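You operate a simulated robot arm through the tools that you are given. There is no shell and no other tool. Be economical: measure what you need, move in short steps, check, and stop when the job is done.

You are at the controls of a simulated two-armed robot. One attempt, no reset.

## Task
Open both clamps and brush the rust off both plates.
Fine: with the brown wire brush; put it back; the plates stay in the jig. Set down upright: brown wire brush. What is to be rubbed or washed off counts as gone when no trace of it is left.
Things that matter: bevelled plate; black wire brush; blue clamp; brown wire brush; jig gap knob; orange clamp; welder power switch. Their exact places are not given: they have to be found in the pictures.

The check looks at the end state, three seconds after you hand in, the way a careful person would. Anything else that was tipped, shoved, dropped, spilled or broken makes it a failure.

## Robot
Two 6-joint arms with two-finger parallel grippers on one trunk, on a base that drives. Base frame: it is fixed to the floor where the robot stands at the start and does not move with it; the origin is under the middle of the robot, x ahead of it, y to its left, z up. Units: mm, rad, N and s.
The left shoulder is at the start at [60, 187, 1222], the right one opposite. With the tool pointing down near the work surface each hand reaches from about 100 to 600 mm from the robot's upright axis, wherever it stands, measured 20 degrees to its own side. Places, roughly: blue clamp [500, -100, 1000]; jig gap knob [400, -400, 900]; orange clamp [500, -400, 1000]; welder power switch [-800, -1800, 800]. Payload 1.57 kg a hand.
The tool frame of a hand sits at the grasp point between the pads (the TCP): z along the fingers, y along the line on which they close. The tips reach 30 mm beyond it. The gripper opens to 110 mm. The fingers are 24 mm wide and 12 mm thick; the gripper's body (48 by 112 mm) begins 78 mm behind the TCP.
Orientation is that of the tool frame in the base frame, as a unit quaternion [x, y, z, w]. With the fingers straight down and closing along the base's y, the tool's x points along the base's -x, its y along +y and its z along -z.

## Interface
- The arms move only by the tool send_rows. It takes "left_commands", "right_commands" or both (then of equal length, played together; a hand with none holds still); each is a list of rows, each a list of 7 numbers: the shift along the base's x, y, z in cm, then the turn, a rotation vector about the base's x, y, z in rad, then the closure in counts, from 0 (fully open) to 255 (shut). In form: [[tx, ty, tz, rx, ry, rz, jaw], ...]. A call has 1 to 10 rows; each row is the pose to reach, as a shift and turn from the pose commanded when the call began. Each row takes 0.2 s and may step no farther than 50 mm and 0.15 rad from the row before; otherwise, or with a gripper value out of range, the whole call is refused. A pose out of reach is approached as far as the arm can. The call stops where the force on the tool passes 90 N (or 10 N more than at its start, if that is more) or the arm is blocked; 0.2 s more then pass. Each finger travels about 153 mm/s and halts on what it meets, pressing with about 25 N; the grip force reading is that of the motor and also rises with nothing between the fingers. The clock runs only during rows and for 0.2 s after the last one: add rows that repeat a pose to give the fingers time. The reply holds the time, the measured pose of the TCP, the force on the tool along the base axes, the opening and the grip force, in the units named above and with some noise, with the torque about the TCP (base axes, N m) and any sound that the robot's microphone picked up.
- Cameras (640 x 400 px; columns grow to the right, rows downward): "scene" is now at [-3.5, -29.6, 1748.7]; the picture's right is [-0.44, -0.90, 0.00], its down [-0.78, 0.38, -0.50] and it looks along [0.44, -0.22, -0.87] (base axes); focal length 257 px, centre (320, 200). "left" rides on the left gripper at [70, -16, -141] in its tool frame; the picture's right is [0.23, 0.97, 0.00], its down [-0.86, 0.20, -0.48] and it looks along [-0.47, 0.11, 0.88] (tool axes); focal length 222 px, centre (320, 200). "right" rides on the right gripper at [70, 16, -141] in its tool frame; the picture's right is [-0.23, 0.97, 0.00], its down [-0.86, -0.20, -0.48] and it looks along [-0.47, -0.11, 0.88] (tool axes); focal length 222 px, centre (320, 200).
- snapshot(camera): a new picture of that camera. It takes no simulated time.
- lift_body(by): slides the trunk up (or, below 0, down) by that many mm; the arms and the scene camera ride with it, the base frame stays. It gives what a move gives, with no picture.
- drive_base(legs): drives the robot by 1 to 6 legs, each [ahead, left, turn to the left] in mm, mm and rad, along the robot's own axes; the way and the turn of a leg run together, so that a leg with both is an arc; at most 1500 mm and 3.142 rad a leg. The arms and the cameras ride along, it lands a little off, and it stops where it bumps. It gives what a move gives.
- turn_head(pan, tilt): turns the head with the scene camera to pan (to the left, within 1.501 rad either way) and tilt (down, from -0.506 to 1.204), counted from straight ahead of the robot. It gives what a move gives.
- pixel_to_xyz(camera, pixels): for up to 12 pixels [column, row] of the newest picture of that camera ("zoom" is the newest enlarged one), the place [x, y, z] in the base frame of the surface seen there, good to about 2 mm. It takes no simulated time.
- enlarge(camera, box): a new picture of the part [left, top, right, bottom] of that camera's present view, enlarged. It takes no simulated time.
- hand_in(): hands the job in; it is judged then, once.

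Keep the steps short. Do not move on a guess: measure, check each grasp and each placing, and mend mistakes. In all there are 80 turns and 62 pictures (those below and enlarged ones count). Leave the grippers open and the arms clear of the work at the hand-in unless told otherwise, and finish with a single line.

The tools are called after "Request:" as a command line: name --argument value ..., lists and objects as JSON in quotes. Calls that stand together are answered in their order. send_rows: Moves the arms, as the interface text tells. Its arguments: {"type":"object","properties":{"left_commands":{"type":"array"},"right_commands":{"type":"array"}},"required":[]} The other tools are called the same way: lift_body (by) slides the trunk up or down; drive_base (legs) drives the base; turn_head (pan, tilt) turns the head that bears the scene camera; snapshot (camera) takes a picture; pixel_to_xyz (camera, pixels) gives the place of the surface under pixels of a picture; enlarge (camera, box) takes an enlarged picture of a part of a camera's view; hand_in () hands the job in.

At the start:

```text
time_s: 0.0
left_ee_pos: [343.8, 11.3, 1200.1]
left_tool_rot: [0.0, 1.0, 0.0, 0.0]
left_force: [-0.8, -0.6, 0.3]
left_torque: [0.03, 0.02, -0.01]
left_gripper_width: 109.9
left_grip_force: 0.1
right_ee_pos: [314.1, -348.8, 1221.9]
right_tool_rot: [0.0, 1.0, 0.0, 0.0]
right_force: [0.4, 0.1, -0.7]
right_torque: [0.01, -0.01, 0.0]
right_gripper_width: 110.0
right_grip_force: 0.1
trunk travel left (down, up): [-850.0, 140.0]
robot x, y, heading: [0.5, 0.0, 0.002]
head pan, tilt: [-0.459, 1.052]
```

scene: 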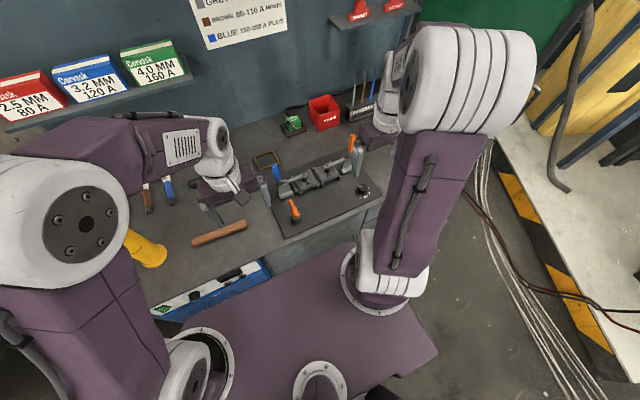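
right: 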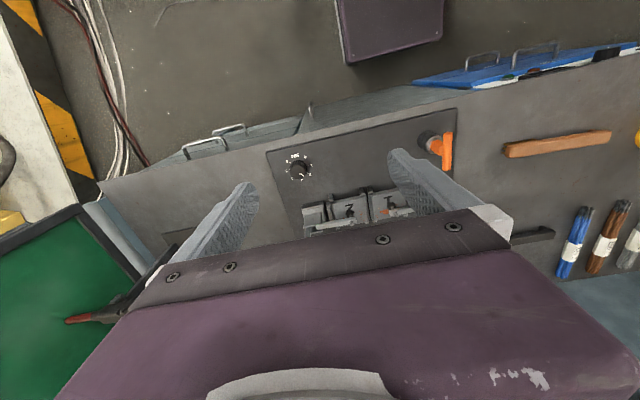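
left: 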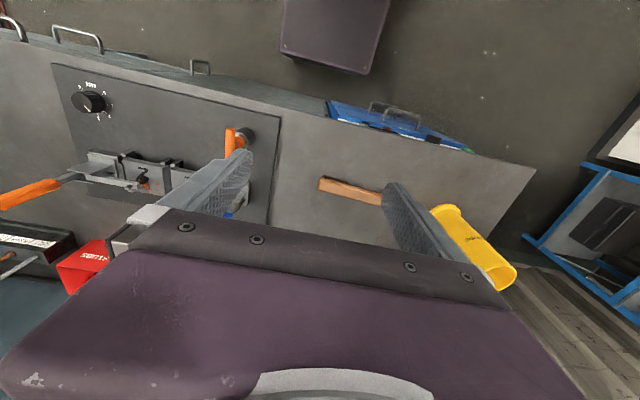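

I see the jig near (320,190) in the scene picture, partly hidden by the arms. I'll enlarge that area and the views of both hands to tell the parts apart.

Request:
enlarge --camera "scene" --box '[180, 80, 420, 260]'

Request:
enlarge --camera "right" --box '[220, 100, 640, 280]'

Request:
enlarge --camera "left" --box '[0, 40, 400, 290]'

```text
2.22 times, centred on (300, 170) of scene
```

zoom: 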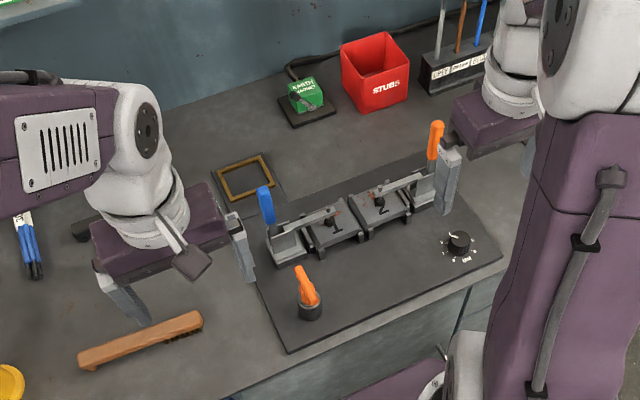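

```text
1.52 times, centred on (430, 190) of right
```

zoom: 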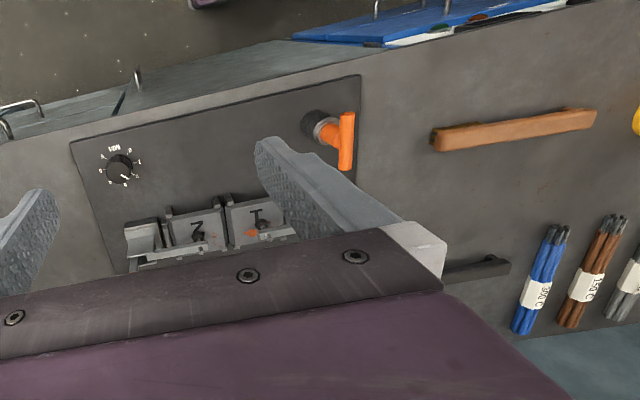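

```text
1.60 times, centred on (200, 165) of left
```

zoom: 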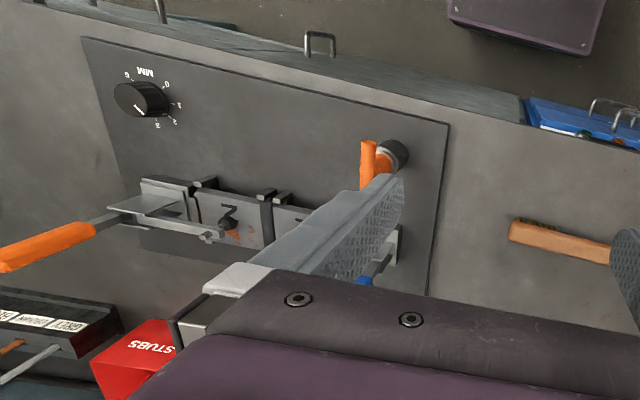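

The left gripper hides the black brush and the left half of the jig. I'll move both hands outward through free air, then look again.

Request:
send_rows --left_commands '[[0, 5, 0, 0, 0, 0, 0], [0, 10, 0, 0, 0, 0, 0], [0, 15, 0, 0, 0, 0, 0], [0, 20, 0, 0, 0, 0, 0], [0, 24, 0, 0, 0, 0, 0]]' --right_commands '[[-2, -4, 0, 0, 0, 0, 0], [-4, -8, 0, 0, 0, 0, 0], [-6, -12, 0, 0, 0, 0, 0], [-8, -16, 0, 0, 0, 0, 0], [-8, -16, 0, 0, 0, 0, 0]]'

Request:
turn_head --pan -0.3 --tilt 0.9

Request:
snapshot --camera "scene"

```text
time_s: 1.2
left_ee_pos: [344.3, 254.4, 1201.0]
left_tool_rot: [0.001, 1.0, -0.001, 0.0]
left_force: [-0.2, 0.9, -0.1]
left_torque: [-0.01, -0.01, 0.0]
left_gripper_width: 110.1
left_grip_force: 0.1
right_ee_pos: [233.5, -506.7, 1226.1]
right_tool_rot: [0.0, 1.0, 0.0, 0.0]
right_force: [0.1, -0.4, -0.5]
right_torque: [-0.04, 0.01, 0.01]
right_gripper_width: 110.1
right_grip_force: 0.1
trunk travel left (down, up): [-850.0, 140.0]
robot x, y, heading: [0.8, -0.5, 0.001]
head pan, tilt: [-0.459, 1.052]
```

```text
time_s: 1.9
left_ee_pos: [344.6, 252.8, 1201.0]
left_tool_rot: [-0.001, 1.0, 0.001, 0.0]
left_force: [-0.7, -0.1, 0.0]
left_torque: [-0.01, 0.0, 0.02]
left_gripper_width: 109.9
left_grip_force: 0.0
right_ee_pos: [234.0, -508.3, 1224.9]
right_tool_rot: [0.0, 1.0, 0.0, 0.0]
right_force: [-0.2, -0.1, -0.3]
right_torque: [0.02, 0.02, -0.03]
right_gripper_width: 109.7
right_grip_force: 0.1
trunk travel left (down, up): [-850.0, 140.0]
robot x, y, heading: [-0.5, -2.5, 0.001]
head pan, tilt: [-0.3, 0.901]
```

```text
55 pictures are left
```

scene: 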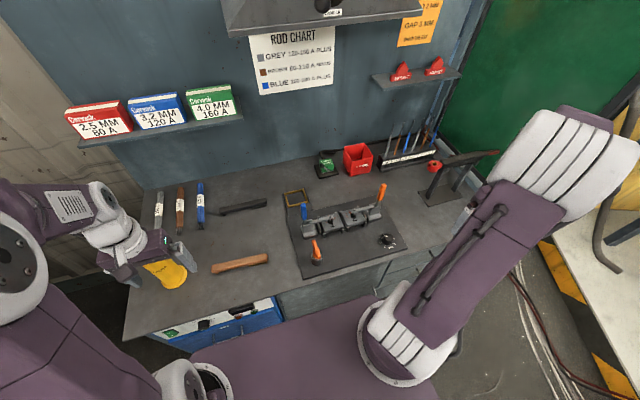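

Now the bench is clear to see. I'll enlarge the jig and the left half of the bench.

Request:
enlarge --camera "scene" --box '[270, 170, 430, 280]'

Request:
pixel_to_xyz --camera "zoom" --pixels '[[140, 150], [155, 220], [443, 75], [425, 140], [240, 215], [345, 190], [480, 278], [185, 310], [180, 350], [110, 110], [300, 345], [320, 230]]'

Request:
enlarge --camera "scene" --box '[140, 170, 300, 280]'

Request:
pixel_to_xyz --camera "zoom" --pixels '[[290, 400], [400, 375], [505, 350], [320, 170], [410, 150], [500, 125], [400, 300], [300, 405]]'

```text
3.64 times, centred on (350, 225) of scene
```

zoom: 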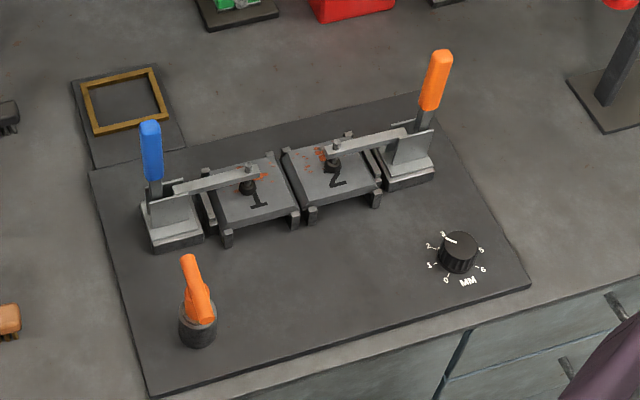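

```text
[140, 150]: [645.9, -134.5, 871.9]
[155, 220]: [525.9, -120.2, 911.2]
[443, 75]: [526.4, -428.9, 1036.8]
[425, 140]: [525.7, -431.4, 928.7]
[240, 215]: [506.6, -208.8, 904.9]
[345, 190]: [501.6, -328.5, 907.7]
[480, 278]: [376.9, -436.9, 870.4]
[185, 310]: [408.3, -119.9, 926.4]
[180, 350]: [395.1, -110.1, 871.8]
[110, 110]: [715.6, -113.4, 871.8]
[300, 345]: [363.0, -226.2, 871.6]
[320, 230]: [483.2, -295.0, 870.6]
```

```text
3.64 times, centred on (220, 225) of scene
```

zoom: 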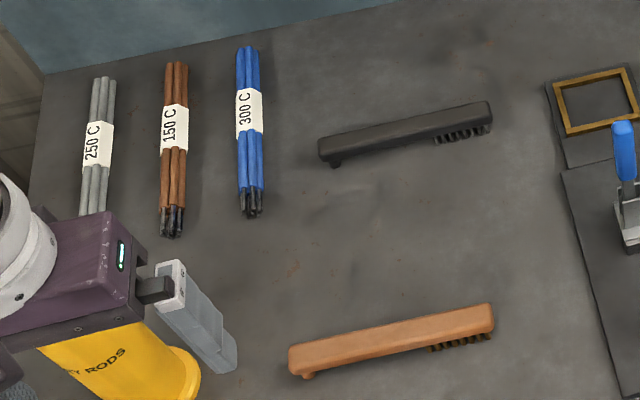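

```text
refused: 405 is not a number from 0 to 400
```

The jig holds plates 1 and 2, each with orange rust, and toggle clamps at its two ends. I'll measure both brushes.

Request:
pixel_to_xyz --camera "zoom" --pixels '[[292, 355], [395, 340], [488, 312], [300, 368], [395, 355], [490, 325], [480, 336], [308, 375], [435, 348], [290, 345], [400, 300], [490, 395]]'

Request:
turn_head --pan -0.42 --tilt 1.0

Request:
enlarge --camera "scene" --box '[280, 140, 400, 215]'

```text
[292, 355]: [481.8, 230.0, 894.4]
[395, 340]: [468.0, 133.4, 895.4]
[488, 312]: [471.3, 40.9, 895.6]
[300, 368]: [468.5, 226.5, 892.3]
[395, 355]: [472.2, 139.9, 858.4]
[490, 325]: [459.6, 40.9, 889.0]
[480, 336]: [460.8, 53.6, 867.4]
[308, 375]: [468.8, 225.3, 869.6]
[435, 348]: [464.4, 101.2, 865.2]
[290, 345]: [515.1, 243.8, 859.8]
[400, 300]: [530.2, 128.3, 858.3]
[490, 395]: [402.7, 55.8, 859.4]
```

```text
time_s: 2.6
left_ee_pos: [343.2, 251.7, 1201.4]
left_tool_rot: [0.0, 1.0, 0.0, 0.0]
left_force: [0.3, 0.6, -0.1]
left_torque: [0.01, -0.01, -0.01]
left_gripper_width: 110.2
left_grip_force: 0.1
right_ee_pos: [233.4, -510.3, 1225.7]
right_tool_rot: [0.001, 1.0, 0.0, 0.0]
right_force: [-0.5, 0.0, 0.3]
right_torque: [-0.01, 0.01, -0.03]
right_gripper_width: 110.1
right_grip_force: 0.0
trunk travel left (down, up): [-850.0, 140.0]
robot x, y, heading: [1.4, -0.2, -0.005]
head pan, tilt: [-0.421, 1.0]
```

```text
5.33 times, centred on (340, 178) of scene
```

zoom: 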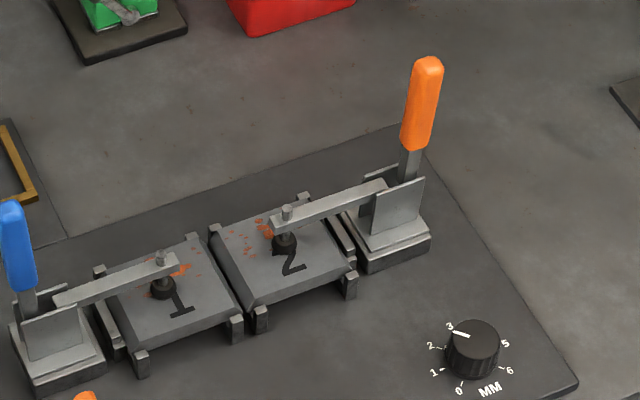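

Bench top is at z about 859, brush wood top about 895. Now measure the clamps, handles and rust.

Request:
pixel_to_xyz --camera "zoom" --pixels '[[428, 62], [417, 145], [408, 170], [395, 215], [425, 185], [285, 212], [262, 225], [246, 245], [185, 268], [10, 205], [25, 285], [55, 330]]'

Request:
pixel_to_xyz --camera "zoom" --pixels '[[215, 235], [305, 200], [262, 312], [350, 278], [100, 275], [195, 240], [140, 355], [235, 325], [90, 298], [380, 190], [275, 222], [160, 258]]'

```text
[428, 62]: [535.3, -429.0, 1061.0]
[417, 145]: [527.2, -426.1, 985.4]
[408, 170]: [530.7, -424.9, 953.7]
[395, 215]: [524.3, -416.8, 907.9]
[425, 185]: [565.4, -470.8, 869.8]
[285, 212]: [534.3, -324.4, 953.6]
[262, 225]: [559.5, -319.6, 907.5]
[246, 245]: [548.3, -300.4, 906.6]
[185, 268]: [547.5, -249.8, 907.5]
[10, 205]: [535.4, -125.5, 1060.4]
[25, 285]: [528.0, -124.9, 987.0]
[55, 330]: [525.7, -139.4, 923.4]
```

```text
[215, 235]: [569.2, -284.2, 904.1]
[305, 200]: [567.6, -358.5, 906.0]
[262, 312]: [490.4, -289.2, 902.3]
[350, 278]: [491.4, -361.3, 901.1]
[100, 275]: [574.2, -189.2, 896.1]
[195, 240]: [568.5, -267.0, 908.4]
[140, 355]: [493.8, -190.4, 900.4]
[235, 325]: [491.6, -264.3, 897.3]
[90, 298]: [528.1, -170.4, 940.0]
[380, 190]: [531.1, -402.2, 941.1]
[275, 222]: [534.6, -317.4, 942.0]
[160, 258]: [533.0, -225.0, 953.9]
```

The plates are about 75 × 80 mm, centred near (530,-228) and (530,-325), with their top at z 907. The handles are upright at y -125 and -427. Both clamps are a long reach, so I'd like to shift the base right; first I'll check the floor on that side.

Request:
turn_head --pan -1.0 --tilt 1.15

Request:
snapshot --camera "scene"

```text
time_s: 3.6
left_ee_pos: [344.2, 251.9, 1201.1]
left_tool_rot: [0.0, 1.0, -0.001, 0.001]
left_force: [-0.3, -0.5, 0.1]
left_torque: [-0.03, 0.0, -0.01]
left_gripper_width: 109.8
left_grip_force: 0.0
right_ee_pos: [233.8, -509.2, 1224.6]
right_tool_rot: [-0.001, 1.0, 0.0, 0.0]
right_force: [-0.6, 0.6, -0.1]
right_torque: [0.01, 0.0, -0.03]
right_gripper_width: 109.9
right_grip_force: 0.0
trunk travel left (down, up): [-850.0, 140.0]
robot x, y, heading: [-0.2, 1.9, 0.001]
head pan, tilt: [-1.0, 1.15]
```

```text
51 pictures are left
```

scene: 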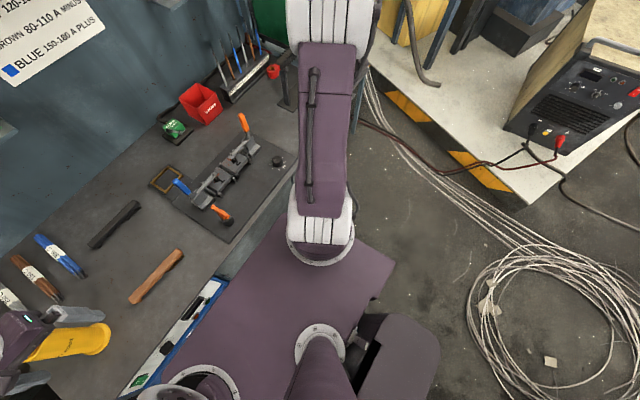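

Request:
pixel_to_xyz --camera "scene" --pixels '[[385, 270], [300, 320], [430, 345], [380, 380], [480, 300], [500, 235], [430, 180], [395, 110], [440, 260], [240, 265], [210, 290], [360, 175]]'

```text
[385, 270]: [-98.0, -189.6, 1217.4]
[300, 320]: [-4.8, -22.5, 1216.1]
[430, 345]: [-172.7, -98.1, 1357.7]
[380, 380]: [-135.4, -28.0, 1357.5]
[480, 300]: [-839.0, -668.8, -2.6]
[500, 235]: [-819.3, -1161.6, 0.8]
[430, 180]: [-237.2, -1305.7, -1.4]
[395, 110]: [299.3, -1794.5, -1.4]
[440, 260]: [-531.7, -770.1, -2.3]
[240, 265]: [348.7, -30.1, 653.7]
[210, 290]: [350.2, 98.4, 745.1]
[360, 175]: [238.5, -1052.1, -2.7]
```

The floor is free to about y -1000. I'll drive 210 mm to the right, staying parallel to the bench.

Request:
drive_base --legs '[[0, -210, 0]]'

Request:
turn_head --pan -0.1 --tilt 1.0

Request:
snapshot --camera "scene"

```text
time_s: 5.3
left_ee_pos: [344.1, 37.3, 1201.0]
left_tool_rot: [-0.003, 1.0, -0.002, -0.001]
left_force: [-0.1, 0.5, 0.3]
left_torque: [-0.04, 0.0, -0.02]
left_gripper_width: 109.8
left_grip_force: 0.2
right_ee_pos: [234.9, -722.8, 1226.1]
right_tool_rot: [-0.002, 1.0, -0.002, 0.0]
right_force: [-0.6, 0.5, 0.1]
right_torque: [-0.02, 0.03, 0.0]
right_gripper_width: 110.1
right_grip_force: 0.0
trunk travel left (down, up): [-850.0, 140.0]
robot x, y, heading: [-1.9, -217.7, -0.0]
head pan, tilt: [-1.0, 1.15]
```

```text
time_s: 6.5
left_ee_pos: [343.1, 36.0, 1201.2]
left_tool_rot: [-0.001, 1.0, 0.0, 0.001]
left_force: [1.1, 0.1, 0.4]
left_torque: [0.02, 0.02, -0.02]
left_gripper_width: 110.1
left_grip_force: 0.0
right_ee_pos: [235.1, -725.9, 1224.4]
right_tool_rot: [-0.002, 1.0, 0.0, 0.0]
right_force: [-0.5, 0.5, 0.2]
right_torque: [-0.02, 0.02, 0.01]
right_gripper_width: 109.8
right_grip_force: 0.1
trunk travel left (down, up): [-850.0, 140.0]
robot x, y, heading: [4.3, -214.8, -0.001]
head pan, tilt: [-0.099, 1.0]
```

```text
50 pictures are left
```

scene: 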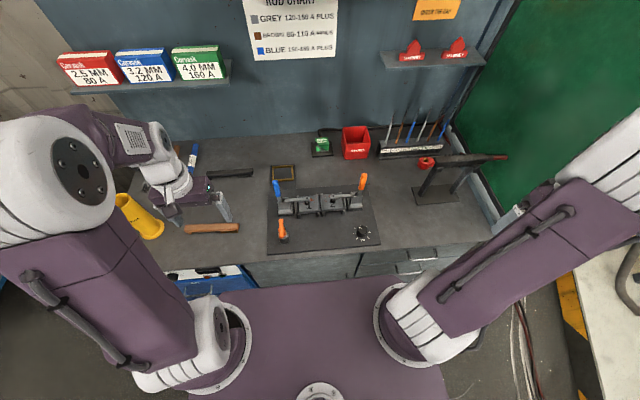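

The stand at pixel (440,180) may lie close to where the orange handle will swing. I'll measure it and enlarge the jig.

Request:
pixel_to_xyz --camera "scene" --pixels '[[418, 197], [435, 190], [455, 203], [428, 160], [505, 157], [427, 172], [470, 175]]'

Request:
enlarge --camera "scene" --box '[255, 150, 399, 260]'

Request:
pixel_to_xyz --camera "zoom" --pixels '[[86, 140], [90, 175], [483, 108], [478, 150], [110, 195], [462, 180]]'

```text
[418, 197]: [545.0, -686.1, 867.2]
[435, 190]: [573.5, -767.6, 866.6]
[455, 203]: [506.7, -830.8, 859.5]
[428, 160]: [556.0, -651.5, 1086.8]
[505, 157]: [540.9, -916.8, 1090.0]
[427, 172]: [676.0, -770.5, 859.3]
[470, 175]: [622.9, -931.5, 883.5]
```

```text
3.64 times, centred on (327, 205) of scene
```

zoom: 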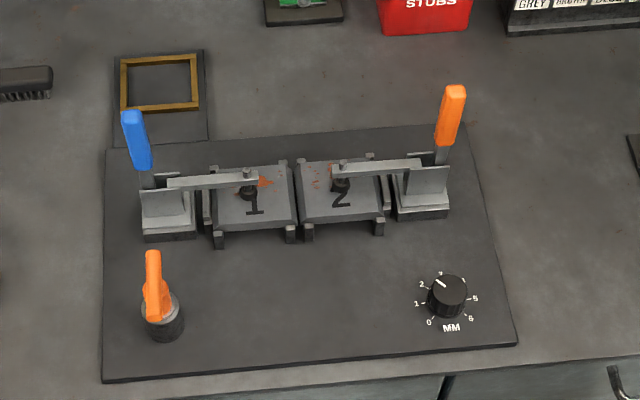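

```text
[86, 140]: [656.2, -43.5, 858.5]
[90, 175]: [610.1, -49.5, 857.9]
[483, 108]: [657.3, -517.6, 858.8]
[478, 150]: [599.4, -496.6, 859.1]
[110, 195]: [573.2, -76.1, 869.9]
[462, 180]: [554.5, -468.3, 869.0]
```

The jig area is clear, and the stand's overhang ends at y -651, far enough away. I'll shut both grippers and bring them high to the inner side of each handle.

Request:
send_rows --left_commands '[[1.9, -1.9, -1, 0, 0, 0, 255], [3.8, -3.8, -2, 0, 0, 0, 255], [5.6, -5.7, -3, 0, 0, 0, 255], [7.5, -7.6, -4, 0, 0, 0, 255], [9.4, -9.5, -5, 0, 0, 0, 255], [11.3, -11.4, -6, 0, 0, 0, 255], [13.1, -13.3, -7, 0, 0, 0, 255], [15, -15.2, -8, 0, 0, 0, 255], [16.9, -17.1, -9, 0, 0, 0, 255], [18.8, -19.0, -10, 0, 0, 0, 255]]' --right_commands '[[2.96, 3.28, -1.24, 0, 0, 0, 255], [5.92, 6.56, -2.48, 0, 0, 0, 255], [8.88, 9.84, -3.72, 0, 0, 0, 255], [11.84, 13.12, -4.96, 0, 0, 0, 255], [14.8, 16.4, -6.2, 0, 0, 0, 255], [17.76, 19.68, -7.44, 0, 0, 0, 255], [20.72, 22.96, -8.68, 0, 0, 0, 255], [23.68, 26.24, -9.92, 0, 0, 0, 255], [26.64, 29.52, -11.16, 0, 0, 0, 255], [29.6, 32.8, -12.4, 0, 0, 0, 255]]'

Request:
enlarge --camera "scene" --box '[200, 110, 440, 260]'

```text
time_s: 8.7
left_ee_pos: [533.0, -154.2, 1099.1]
left_tool_rot: [-0.002, 1.0, 0.0, -0.002]
left_force: [0.2, 0.7, -0.1]
left_torque: [-0.01, 0.02, -0.03]
left_gripper_width: 0.0
left_grip_force: 20.9
right_ee_pos: [532.0, -398.3, 1098.8]
right_tool_rot: [-0.001, 1.0, 0.0, -0.001]
right_force: [0.5, 1.4, 0.2]
right_torque: [-0.01, 0.05, 0.01]
right_gripper_width: 0.0
right_grip_force: 21.7
trunk travel left (down, up): [-850.0, 140.0]
robot x, y, heading: [0.2, -217.3, 0.002]
head pan, tilt: [-0.099, 1.0]
```

```text
2.67 times, centred on (320, 185) of scene
```

zoom: 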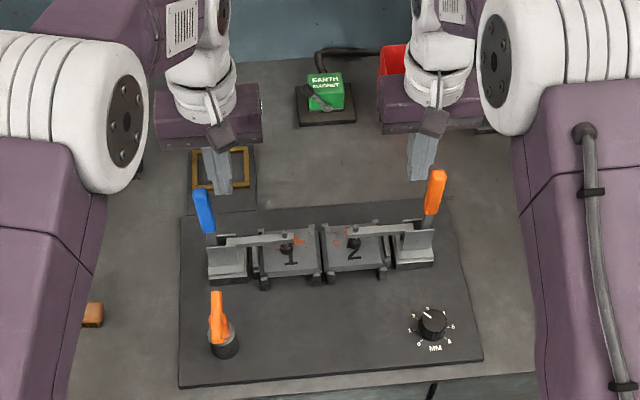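

Both closed hands hang above the inner sides of the handles. I'll lower them 60 mm beside the handles, then push 30 mm outward and watch the force.

Request:
send_rows --left_commands '[[0, 0, -3, 0, 0, 0, 255], [0, 0, -6, 0, 0, 0, 255], [0, 1, -6, 0, 0, 0, 255], [0, 2, -6, 0, 0, 0, 255], [0, 3, -6, 0, 0, 0, 255]]' --right_commands '[[0, 0, -3, 0, 0, 0, 255], [0, 0, -6, 0, 0, 0, 255], [0, -1, -6, 0, 0, 0, 255], [0, -2, -6, 0, 0, 0, 255], [0, -3, -6, 0, 0, 0, 255]]'

Request:
enlarge --camera "scene" --box '[200, 110, 440, 260]'

```text
time_s: 9.9
left_ee_pos: [531.4, -124.9, 1041.0]
left_tool_rot: [-0.002, 1.0, 0.0, -0.001]
left_force: [-0.2, 0.0, -0.6]
left_torque: [0.01, -0.01, 0.01]
left_gripper_width: 0.0
left_grip_force: 21.1
right_ee_pos: [532.2, -428.8, 1042.8]
right_tool_rot: [-0.002, 1.0, 0.0, 0.0]
right_force: [0.5, 0.8, 0.7]
right_torque: [0.05, -0.06, 0.02]
right_gripper_width: 0.0
right_grip_force: 21.6
trunk travel left (down, up): [-850.0, 140.0]
robot x, y, heading: [-0.4, -218.2, 0.002]
head pan, tilt: [-0.099, 1.0]
```

```text
2.67 times, centred on (320, 185) of scene
```

zoom: 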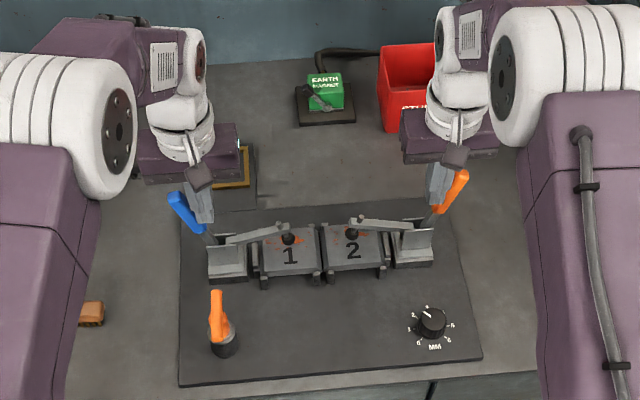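

Both handles moved easily and both arms are rising. I'll follow the arc outward and down.

Request:
send_rows --left_commands '[[0, 1.8, -0.4, 0, 0, 0, 255], [0, 3.6, -0.9, 0, 0, 0, 255], [0, 4.6, -1.7, 0, 0, 0, 255], [0, 5.5, -2.6, 0, 0, 0, 255], [0, 6.4, -3.2, 0, 0, 0, 255], [0, 7.2, -3.9, 0, 0, 0, 255]]' --right_commands '[[0, -1.8, -0.4, 0, 0, 0, 255], [0, -3.6, -0.9, 0, 0, 0, 255], [0, -4.6, -1.7, 0, 0, 0, 255], [0, -5.5, -2.6, 0, 0, 0, 255], [0, -6.4, -3.2, 0, 0, 0, 255], [0, -7.2, -3.9, 0, 0, 0, 255]]'

Request:
enlarge --camera "scene" --box '[200, 110, 440, 260]'

```text
time_s: 11.3
left_ee_pos: [532.4, -54.4, 1001.4]
left_tool_rot: [-0.001, 1.0, 0.0, 0.0]
left_force: [-0.5, 0.0, -0.6]
left_torque: [0.02, 0.0, -0.01]
left_gripper_width: 0.3
left_grip_force: 20.9
right_ee_pos: [531.3, -499.6, 999.3]
right_tool_rot: [-0.001, 1.0, 0.0, -0.001]
right_force: [0.0, 0.1, 0.3]
right_torque: [0.02, 0.0, -0.01]
right_gripper_width: 0.0
right_grip_force: 21.3
trunk travel left (down, up): [-850.0, 140.0]
robot x, y, heading: [0.4, -223.3, 0.004]
head pan, tilt: [-0.099, 1.0]
```

```text
2.67 times, centred on (320, 185) of scene
```

zoom: 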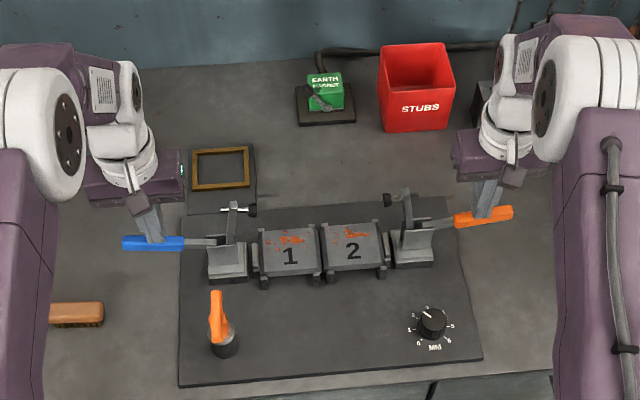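

The arms now stand upright with the handles laid outward, and the rust on both plates is exposed. I'll lift both hands straight up clear, then check that the clamps stay open.

Request:
send_rows --left_commands '[[0, 0, 4, 0, 0, 0, 255], [0, 0, 8, 0, 0, 0, 255], [0, 0, 12, 0, 0, 0, 0], [0, 4, 14, 0, 0, 0, 0], [-2, 8, 14, 0, 0, 0, 0], [-4, 12, 14, 0, 0, 0, 0], [-6, 15, 14, 0, 0, 0, 0], [-6, 18, 14, 0, 0, 0, 0]]' --right_commands '[[0, 0, 4, 0, 0, 0, 255], [0, 0, 8, 0, 0, 0, 255], [0, 0, 12, 0, 0, 0, 255], [-4, 0, 16, 0, 0, 0, 255], [-8, 0, 20, 0, 0, 0, 255], [-12, -2, 20, 0, 0, 0, 255], [-16, -4, 20, 0, 0, 0, 255], [-20, -6, 20, 0, 0, 0, 255]]'

Request:
snapshot --camera "left"

Request:
enlarge --camera "scene" --box '[240, 160, 416, 260]'

Request:
pixel_to_xyz --camera "zoom" --pixels '[[100, 160], [500, 150], [128, 110], [415, 90], [190, 165], [210, 160], [230, 165], [300, 155], [320, 145], [340, 150], [200, 195], [330, 190]]'

```text
refused: row 4 steps farther than a row can; nothing moved
```

```text
45 pictures are left
```

left: 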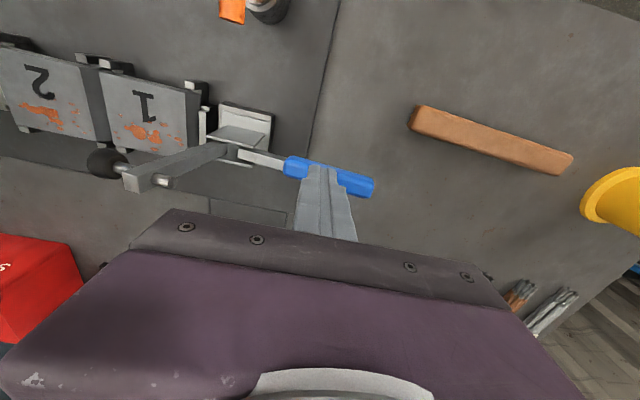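

```text
3.64 times, centred on (328, 210) of scene
```

zoom: 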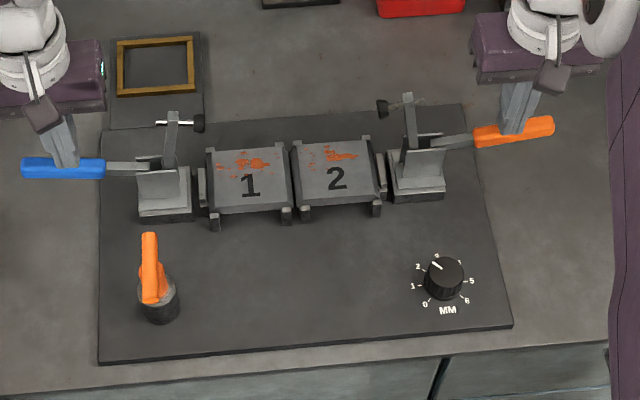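

```text
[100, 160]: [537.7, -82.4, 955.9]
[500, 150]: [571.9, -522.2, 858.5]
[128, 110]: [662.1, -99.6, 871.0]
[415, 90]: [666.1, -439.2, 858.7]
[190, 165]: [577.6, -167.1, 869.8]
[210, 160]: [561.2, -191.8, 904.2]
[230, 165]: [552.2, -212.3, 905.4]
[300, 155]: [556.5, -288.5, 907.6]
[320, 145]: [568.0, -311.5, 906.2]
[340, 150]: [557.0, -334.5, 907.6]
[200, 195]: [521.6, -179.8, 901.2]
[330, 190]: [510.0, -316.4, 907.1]
```

The call was refused because one row stepped too far. I'll lift with smaller steps.

Request:
send_rows --left_commands '[[0, 0, 4, 0, 0, 0, 255], [0, 0, 8, 0, 0, 0, 255], [0, 0, 11, 0, 0, 0, 0], [0, 4, 13, 0, 0, 0, 0], [-2, 8, 13, 0, 0, 0, 0], [-4, 12, 13, 0, 0, 0, 0], [-6, 15, 13, 0, 0, 0, 0], [-6, 18, 13, 0, 0, 0, 0]]' --right_commands '[[0, 0, 4, 0, 0, 0, 255], [0, 0, 8, 0, 0, 0, 255], [0, 0, 12, 0, 0, 0, 255], [-3, 0, 15, 0, 0, 0, 255], [-6, 0, 18, 0, 0, 0, 255], [-10, -2, 18, 0, 0, 0, 255], [-14, -4, 18, 0, 0, 0, 255], [-18, -6, 18, 0, 0, 0, 255]]'

Request:
snapshot --camera "left"

Request:
enlarge --camera "scene" --box '[240, 160, 416, 260]'

Request:
pixel_to_xyz --camera "zoom" --pixels '[[40, 166], [540, 125], [215, 165], [270, 155], [245, 150], [310, 158], [358, 155], [338, 146], [245, 175], [335, 165], [100, 166], [475, 136]]'

```text
time_s: 13.1
left_ee_pos: [472.7, 125.8, 1132.1]
left_tool_rot: [0.0, 1.0, 0.0, 0.001]
left_force: [0.2, 0.4, -0.3]
left_torque: [0.02, -0.02, -0.01]
left_gripper_width: 110.4
left_grip_force: 0.0
right_ee_pos: [350.5, -559.0, 1182.0]
right_tool_rot: [-0.002, 1.0, -0.001, 0.001]
right_force: [-0.3, -0.5, 0.6]
right_torque: [-0.02, -0.01, -0.01]
right_gripper_width: 0.0
right_grip_force: 21.7
trunk travel left (down, up): [-850.0, 140.0]
robot x, y, heading: [1.9, -217.6, 0.003]
head pan, tilt: [-0.099, 1.0]
```

```text
43 pictures are left
```

left: 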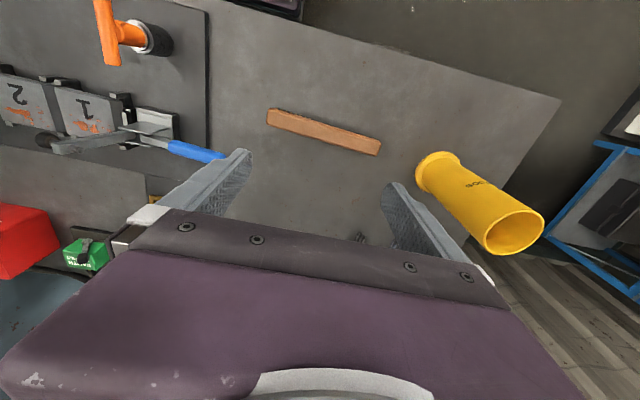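

```text
3.64 times, centred on (328, 210) of scene
```

zoom: 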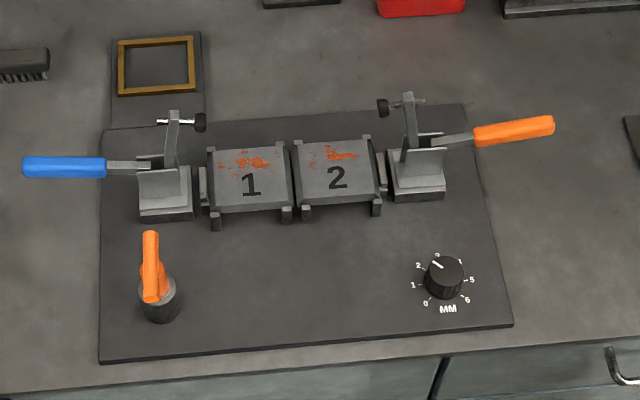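

```text
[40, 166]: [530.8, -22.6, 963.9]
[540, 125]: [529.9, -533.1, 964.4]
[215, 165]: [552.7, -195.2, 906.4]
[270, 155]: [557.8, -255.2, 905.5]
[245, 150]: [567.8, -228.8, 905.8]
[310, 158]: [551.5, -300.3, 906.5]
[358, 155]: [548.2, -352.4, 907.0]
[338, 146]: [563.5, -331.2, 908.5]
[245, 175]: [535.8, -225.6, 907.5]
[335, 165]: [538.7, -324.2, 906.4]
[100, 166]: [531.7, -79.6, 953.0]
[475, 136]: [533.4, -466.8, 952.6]
```

The clamps stay open. Next, the brush's exact position from the left camera, where it runs from pixel (268,115) to (380,148).

Request:
pixel_to_xyz --camera "left" --pixels '[[272, 112], [270, 124], [325, 128], [322, 140], [378, 144], [374, 152], [322, 134]]'

Request:
enlarge --camera "left" --box '[250, 80, 410, 180]'

Request:
pixel_to_xyz --camera "zoom" --pixels '[[75, 120], [75, 165], [180, 160], [175, 200], [300, 195], [295, 235], [420, 230], [415, 275], [505, 255], [490, 290], [80, 150], [500, 275]]'

```text
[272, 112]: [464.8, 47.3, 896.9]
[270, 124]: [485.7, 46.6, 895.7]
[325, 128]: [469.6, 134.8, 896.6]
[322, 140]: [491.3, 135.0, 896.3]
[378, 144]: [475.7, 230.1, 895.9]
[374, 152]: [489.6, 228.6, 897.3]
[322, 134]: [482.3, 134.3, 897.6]
```

```text
4.00 times, centred on (330, 130) of left
```

zoom: 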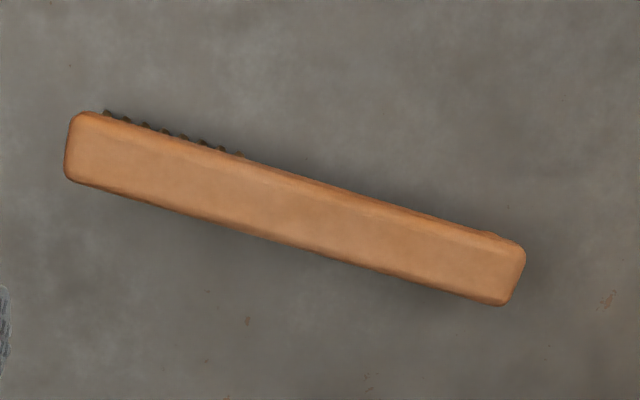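

```text
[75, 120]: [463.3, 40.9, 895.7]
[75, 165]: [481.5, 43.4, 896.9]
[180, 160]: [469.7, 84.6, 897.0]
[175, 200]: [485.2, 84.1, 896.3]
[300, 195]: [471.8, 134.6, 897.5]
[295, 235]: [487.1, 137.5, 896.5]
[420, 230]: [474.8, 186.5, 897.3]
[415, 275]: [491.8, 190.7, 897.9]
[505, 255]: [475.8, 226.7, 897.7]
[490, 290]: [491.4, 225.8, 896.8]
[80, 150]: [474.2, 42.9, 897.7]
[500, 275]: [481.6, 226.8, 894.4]
```

The brush runs from (474,42) to (484,230), with its top at z 897 and bristles at the -y end, turned about 0.05 rad. I'll turn the left hand by -1.62 rad to straddle it, moving over y 150.

Request:
send_rows --left_commands '[[0, 0, 0, 0, 0, -0.15, 0], [0, 0, 0, 0, 0, -0.3, 0], [0, 0, 0, 0, 0, -0.45, 0], [0, 0, 0, 0, 0, -0.6, 0], [0, 0, 0, 0, 0, -0.75, 0], [0, 0, 0, 0, 0, -0.9, 0], [0.2, 0.6, 0, 0, 0, -1.05, 0], [0.4, 1.2, 0, 0, 0, -1.2, 0], [0.6, 1.8, 0, 0, 0, -1.35, 0], [0.8, 2.4, 0, 0, 0, -1.5, 0]]'

Request:
send_rows --left_commands '[[0, 0, -4, 0, 0, -0.121, 0], [0, 0, -8, 0, 0, -0.121, 0], [0, 0, -12, 0, 0, -0.121, 0], [0, 0, -15, 0, 0, -0.121, 0], [0, 0, -17, 0, 0, -0.121, 0]]'

Request:
snapshot --camera "left"

```text
time_s: 15.3
left_ee_pos: [479.3, 151.5, 1133.2]
left_tool_rot: [0.682, 0.732, 0.0, 0.0]
left_force: [-0.3, -0.2, 0.5]
left_torque: [0.0, 0.01, 0.02]
left_gripper_width: 110.1
left_grip_force: 0.0
right_ee_pos: [352.9, -559.5, 1181.9]
right_tool_rot: [-0.001, 1.0, 0.0, 0.0]
right_force: [0.2, 0.1, 0.5]
right_torque: [-0.05, 0.02, 0.02]
right_gripper_width: 0.0
right_grip_force: 21.1
trunk travel left (down, up): [-850.0, 140.0]
robot x, y, heading: [0.8, -215.3, 0.004]
head pan, tilt: [-0.099, 1.0]
```

```text
time_s: 16.5
left_ee_pos: [479.9, 152.1, 963.3]
left_tool_rot: [0.724, 0.69, 0.001, -0.001]
left_force: [0.3, -0.4, -0.2]
left_torque: [0.02, 0.03, 0.01]
left_gripper_width: 109.9
left_grip_force: 0.0
right_ee_pos: [352.3, -559.4, 1181.5]
right_tool_rot: [-0.002, 1.0, 0.0, 0.0]
right_force: [-0.2, -0.5, 0.0]
right_torque: [0.02, 0.0, -0.01]
right_gripper_width: 0.0
right_grip_force: 20.7
trunk travel left (down, up): [-850.0, 140.0]
robot x, y, heading: [-0.0, -219.2, 0.002]
head pan, tilt: [-0.099, 1.0]
```

```text
40 pictures are left
```

left: 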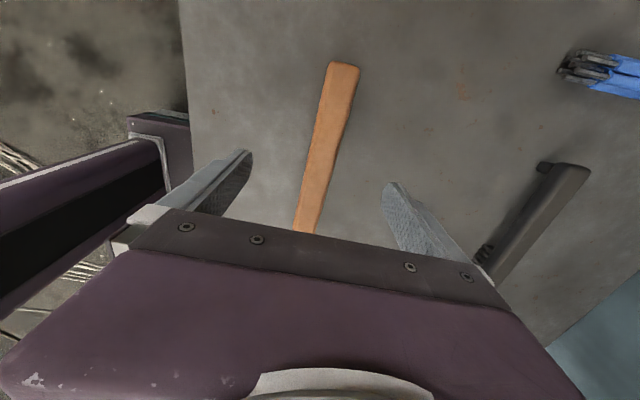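

The brush lies between the fingers. I'll lower to TCP z 899 (tips 10 mm above the bench) and close gradually.

Request:
send_rows --left_commands '[[0, 0, -3, 0, 0, 0, 0], [0, 0, -6.4, 0, 0, 0, 0], [0, 0, -6.4, 0, 0, 0, 100], [0, 0, -6.4, 0, 0, 0, 160], [0, 0, -6.4, 0, 0, 0, 180], [0, 0, -6.4, 0, 0, 0, 190], [0, 0, -6.4, 0, 0, 0, 200], [0, 0, -6.4, 0, 0, 0, 225], [0, 0, -6.4, 0, 0, 0, 255], [0, 0, -6.4, 0, 0, 0, 255]]'

Request:
snapshot --camera "left"

```text
time_s: 18.7
left_ee_pos: [480.4, 151.5, 899.5]
left_tool_rot: [0.723, 0.691, 0.0, 0.001]
left_force: [0.0, -0.5, 0.2]
left_torque: [0.07, -0.03, 0.01]
left_gripper_width: 27.5
left_grip_force: 24.9
right_ee_pos: [352.3, -558.6, 1180.9]
right_tool_rot: [-0.001, 1.0, -0.001, 0.0]
right_force: [-0.5, 0.0, 0.0]
right_torque: [0.0, 0.02, -0.01]
right_gripper_width: 0.0
right_grip_force: 20.8
trunk travel left (down, up): [-850.0, 140.0]
robot x, y, heading: [-1.7, -218.6, 0.002]
head pan, tilt: [-0.099, 1.0]
```

```text
39 pictures are left
```

left: 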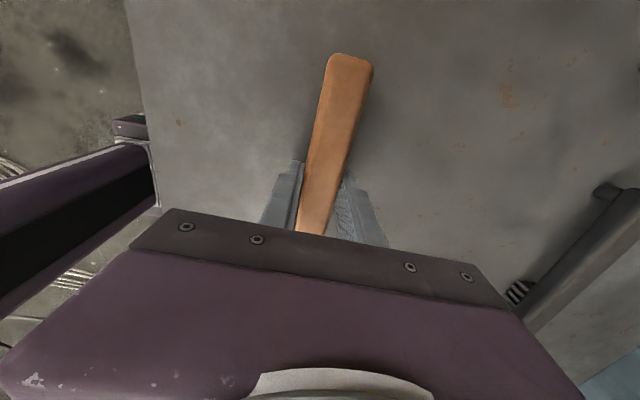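

The brush is held, with an opening of 27.5 mm. Its grasp pose to return to is (480.4, 151.5, 899.5). I'll lift it 230 mm, start turning it and check the hold.

Request:
send_rows --left_commands '[[0, 0, 2, 0, 0, 0, 255], [0, 0, 6, 0, 0, 0, 255], [0, 0, 11, 0, 0, 0, 255], [0, 0, 16, 0, 0, 0, 255], [0, 0, 20, 0, 0, 0.12, 255], [-1, 0, 23, 0, 0, 0.24, 255], [-2, -2, 23, 0, 0, 0.36, 255], [-3, -4, 23, 0, 0, 0.48, 255], [-4, -6, 23, 0, 0, 0.6, 255], [-5, -8, 23, 0, 0, 0.72, 255]]'

Request:
send_rows --left_commands '[[0, -3, 0, 0, 0, 0.12, 255], [0, -7, 0, 0, 0, 0.24, 255], [0, -11, 0, 0, 0, 0.36, 255], [0, -15, 0, 0, 0, 0.48, 255], [0, -19, 0, 0, 0, 0.6, 255], [0, -23, 0, 0, 0, 0.72, 255], [1, -26, 0, 0, 0, 0.84, 255], [2, -29, 0, 0, 0, 0.9, 255], [3, -30, 0, 0, 0, 0.9, 255]]'

Request:
snapshot --camera "scene"

Request:
snapshot --camera "left"

```text
time_s: 20.9
left_ee_pos: [427.2, 71.3, 1127.8]
left_tool_rot: [0.434, 0.901, 0.0, -0.001]
left_force: [-0.2, 1.0, -0.5]
left_torque: [0.07, 0.04, 0.02]
left_gripper_width: 27.3
left_grip_force: 25.0
right_ee_pos: [352.0, -559.4, 1181.3]
right_tool_rot: [-0.002, 1.0, 0.0, 0.0]
right_force: [-0.7, 0.6, 0.6]
right_torque: [-0.01, 0.03, 0.0]
right_gripper_width: 0.0
right_grip_force: 21.2
trunk travel left (down, up): [-850.0, 140.0]
robot x, y, heading: [-3.9, -217.4, 0.002]
head pan, tilt: [-0.099, 1.0]
```

```text
time_s: 22.9
left_ee_pos: [459.2, -229.1, 1128.4]
left_tool_rot: [-0.001, 1.0, -0.001, 0.0]
left_force: [0.4, 0.4, -1.5]
left_torque: [-0.04, 0.04, 0.04]
left_gripper_width: 27.4
left_grip_force: 25.3
right_ee_pos: [353.6, -560.3, 1182.1]
right_tool_rot: [-0.001, 1.0, 0.0, 0.0]
right_force: [0.3, 0.2, 0.0]
right_torque: [0.02, 0.0, -0.04]
right_gripper_width: 0.0
right_grip_force: 21.2
trunk travel left (down, up): [-850.0, 140.0]
robot x, y, heading: [0.5, -215.0, 0.002]
head pan, tilt: [-0.099, 1.0]
```

```text
38 pictures are left
```

scene: 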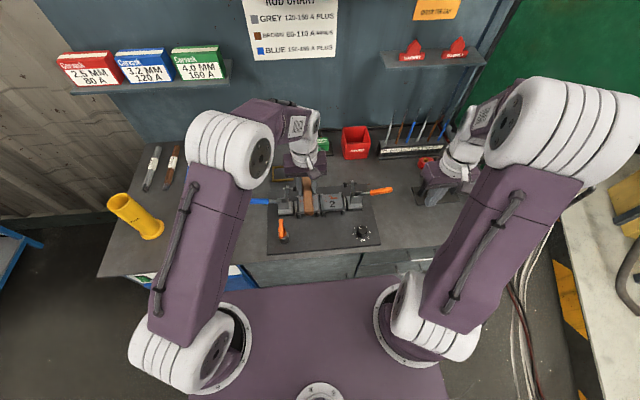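

```text
37 pictures are left
```

left: 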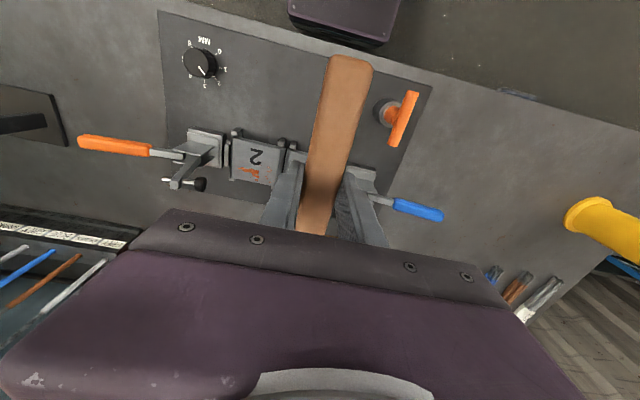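

The brush sits level and its bristles point away from the robot, over plate 1. I'll lower to just above plate 1 (TCP z 953, contact expected near 947), with the TCP at x 475, y -212.

Request:
send_rows --left_commands '[[0.8, 0.8, -4, 0, 0, 0, 255], [1.6, 1.7, -8, 0, 0, 0, 255], [1.6, 1.7, -12, 0, 0, 0, 255], [1.6, 1.7, -15, 0, 0, 0, 255], [1.6, 1.7, -17.5, 0, 0, 0, 255]]'

Request:
send_rows --left_commands '[[0, 0, -0.2, 0, 0, 0, 255], [0, 0, -0.4, 0, 0, 0, 255], [0, 0, -0.6, 0, 0, 0, 255]]'

Request:
enlarge --camera "scene" --box '[250, 160, 410, 260]'

```text
time_s: 24.1
left_ee_pos: [477.1, -214.3, 954.6]
left_tool_rot: [-0.001, 1.0, 0.0, 0.001]
left_force: [0.2, 1.1, -0.9]
left_torque: [0.01, 0.04, 0.02]
left_gripper_width: 27.1
left_grip_force: 25.5
right_ee_pos: [353.0, -559.5, 1181.1]
right_tool_rot: [-0.001, 1.0, 0.0, -0.001]
right_force: [-1.3, -0.3, -0.5]
right_torque: [-0.02, 0.03, -0.02]
right_gripper_width: 0.2
right_grip_force: 21.6
trunk travel left (down, up): [-850.0, 140.0]
robot x, y, heading: [0.5, -222.4, 0.004]
head pan, tilt: [-0.099, 1.0]
```

```text
time_s: 24.9
left_ee_pos: [475.7, -213.2, 948.6]
left_tool_rot: [-0.001, 1.0, 0.0, 0.0]
left_force: [-0.1, 0.6, -1.4]
left_torque: [0.0, 0.04, -0.02]
left_gripper_width: 27.6
left_grip_force: 25.0
right_ee_pos: [352.4, -560.3, 1181.6]
right_tool_rot: [-0.001, 1.0, 0.0, 0.0]
right_force: [0.5, 0.4, -0.1]
right_torque: [0.05, 0.03, 0.01]
right_gripper_width: 0.1
right_grip_force: 20.9
trunk travel left (down, up): [-850.0, 140.0]
robot x, y, heading: [2.4, -217.3, 0.002]
head pan, tilt: [-0.099, 1.0]
```

```text
4.00 times, centred on (330, 210) of scene
```

zoom: 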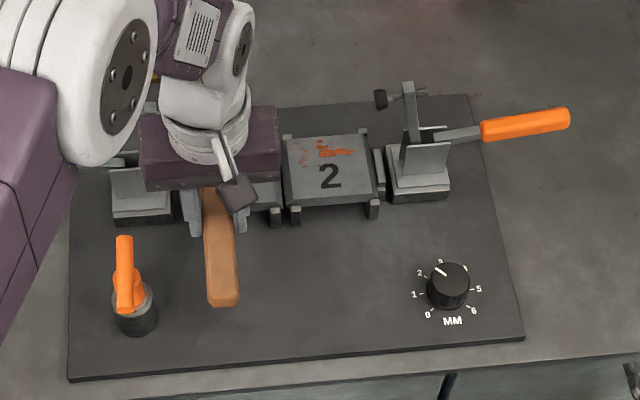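

No contact yet at 948.6. I'll lower a further 3 mm in 1 mm steps and read the force.

Request:
send_rows --left_commands '[[0, 0, -0.1, 0, 0, 0, 255], [0, 0, -0.2, 0, 0, 0, 255], [0, 0, -0.3, 0, 0, 0, 255]]'

```text
time_s: 25.7
left_ee_pos: [475.8, -212.9, 946.6]
left_tool_rot: [-0.002, 1.0, -0.001, 0.003]
left_force: [1.1, 1.4, 14.5]
left_torque: [0.02, -0.67, 0.03]
left_gripper_width: 27.3
left_grip_force: 24.8
right_ee_pos: [351.7, -559.5, 1183.5]
right_tool_rot: [-0.001, 1.0, 0.0, 0.0]
right_force: [-0.8, 0.4, -0.6]
right_torque: [0.05, 0.01, 0.02]
right_gripper_width: 0.1
right_grip_force: 20.8
trunk travel left (down, up): [-850.0, 140.0]
robot x, y, heading: [3.3, -215.6, 0.001]
head pan, tilt: [-0.099, 1.0]
```

Bristles touch plate 1 with about 14 N. I'll stroke gently along x, in both directions, and check the rust.

Request:
send_rows --left_commands '[[1.0, 0, 0.05, 0, 0, 0, 255], [2.0, 0, 0.05, 0, 0, 0, 255], [1.0, 0, 0.05, 0, 0, 0, 255], [0, 0, 0.05, 0, 0, 0, 255], [-1.0, 0, 0.05, 0, 0, 0, 255], [0, 0, 0.05, 0, 0, 0, 255], [1.0, 0, 0.05, 0, 0, 0, 255], [2.0, 0, 0.05, 0, 0, 0, 255], [1.0, 0, 0.05, 0, 0, 0, 255], [0, 0, 0.05, 0, 0, 0, 255]]'

Request:
send_rows --left_commands '[[0, 0, 2, 0, 0, 0, 255], [0, 0, 6, 0, 0, 0, 255], [-3, 0, 8, 0, 0, 0, 255], [-7, 0, 8, 0, 0, 0, 255], [-11, 0, 8, 0, 0, 0, 255], [-15, 0, 8, 0, 0, 0, 255]]'

Request:
enlarge --camera "scene" --box '[270, 160, 390, 235]'

```text
time_s: 27.9
left_ee_pos: [473.7, -214.0, 945.9]
left_tool_rot: [-0.001, 1.0, 0.0, -0.001]
left_force: [0.3, 0.5, 2.1]
left_torque: [-0.02, -0.13, 0.0]
left_gripper_width: 27.4
left_grip_force: 24.8
right_ee_pos: [351.5, -560.2, 1180.3]
right_tool_rot: [-0.002, 1.0, 0.0, 0.0]
right_force: [0.1, -0.9, -0.3]
right_torque: [-0.01, 0.0, -0.01]
right_gripper_width: 0.0
right_grip_force: 21.6
trunk travel left (down, up): [-850.0, 140.0]
robot x, y, heading: [1.5, -217.1, 0.002]
head pan, tilt: [-0.099, 1.0]
```

```text
time_s: 29.3
left_ee_pos: [322.5, -215.0, 1026.2]
left_tool_rot: [-0.001, 1.0, 0.0, 0.001]
left_force: [0.1, -0.4, -1.4]
left_torque: [0.0, 0.04, 0.01]
left_gripper_width: 27.5
left_grip_force: 25.5
right_ee_pos: [351.8, -559.5, 1181.8]
right_tool_rot: [-0.002, 1.0, 0.0, 0.002]
right_force: [0.3, 1.1, -0.1]
right_torque: [-0.01, 0.03, 0.01]
right_gripper_width: 0.0
right_grip_force: 21.1
trunk travel left (down, up): [-850.0, 140.0]
robot x, y, heading: [0.6, -217.5, -0.004]
head pan, tilt: [-0.099, 1.0]
```

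```text
5.33 times, centred on (330, 198) of scene
```

zoom: 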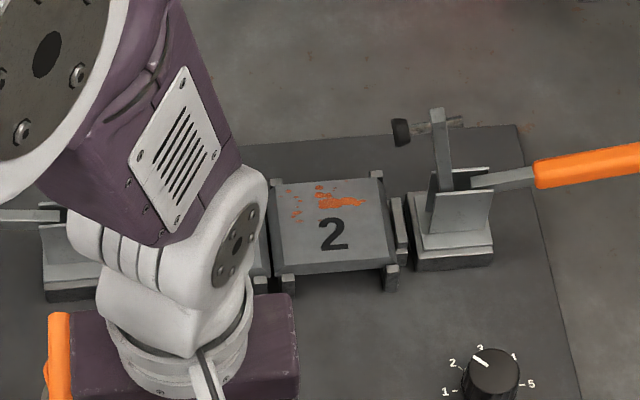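

Plate 1 is hidden from the scene camera by the left arm. I'll shift the right hand 90 mm left and look with its camera.

Request:
send_rows --right_commands '[[0, 4, 1, 0, 0, 0, 255], [0, 8, 2, 0, 0, 0, 255], [0, 9, 2, 0, 0, 0, 255]]'

Request:
snapshot --camera "right"

```text
time_s: 30.1
left_ee_pos: [325.0, -213.4, 1026.0]
left_tool_rot: [-0.001, 1.0, -0.001, 0.0]
left_force: [0.1, -0.5, -1.8]
left_torque: [0.0, 0.05, 0.02]
left_gripper_width: 27.2
left_grip_force: 24.8
right_ee_pos: [349.3, -470.8, 1200.9]
right_tool_rot: [0.0, 1.0, 0.0, 0.0]
right_force: [-0.4, -0.2, -0.1]
right_torque: [0.03, 0.02, 0.0]
right_gripper_width: 0.1
right_grip_force: 21.3
trunk travel left (down, up): [-850.0, 140.0]
robot x, y, heading: [-0.4, -218.0, -0.002]
head pan, tilt: [-0.099, 1.0]
```

```text
34 pictures are left
```

right: 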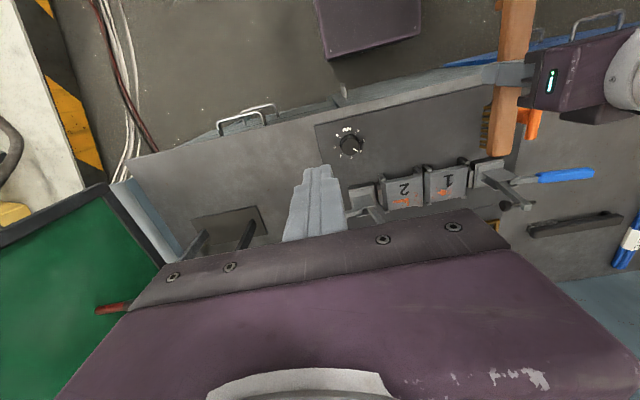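

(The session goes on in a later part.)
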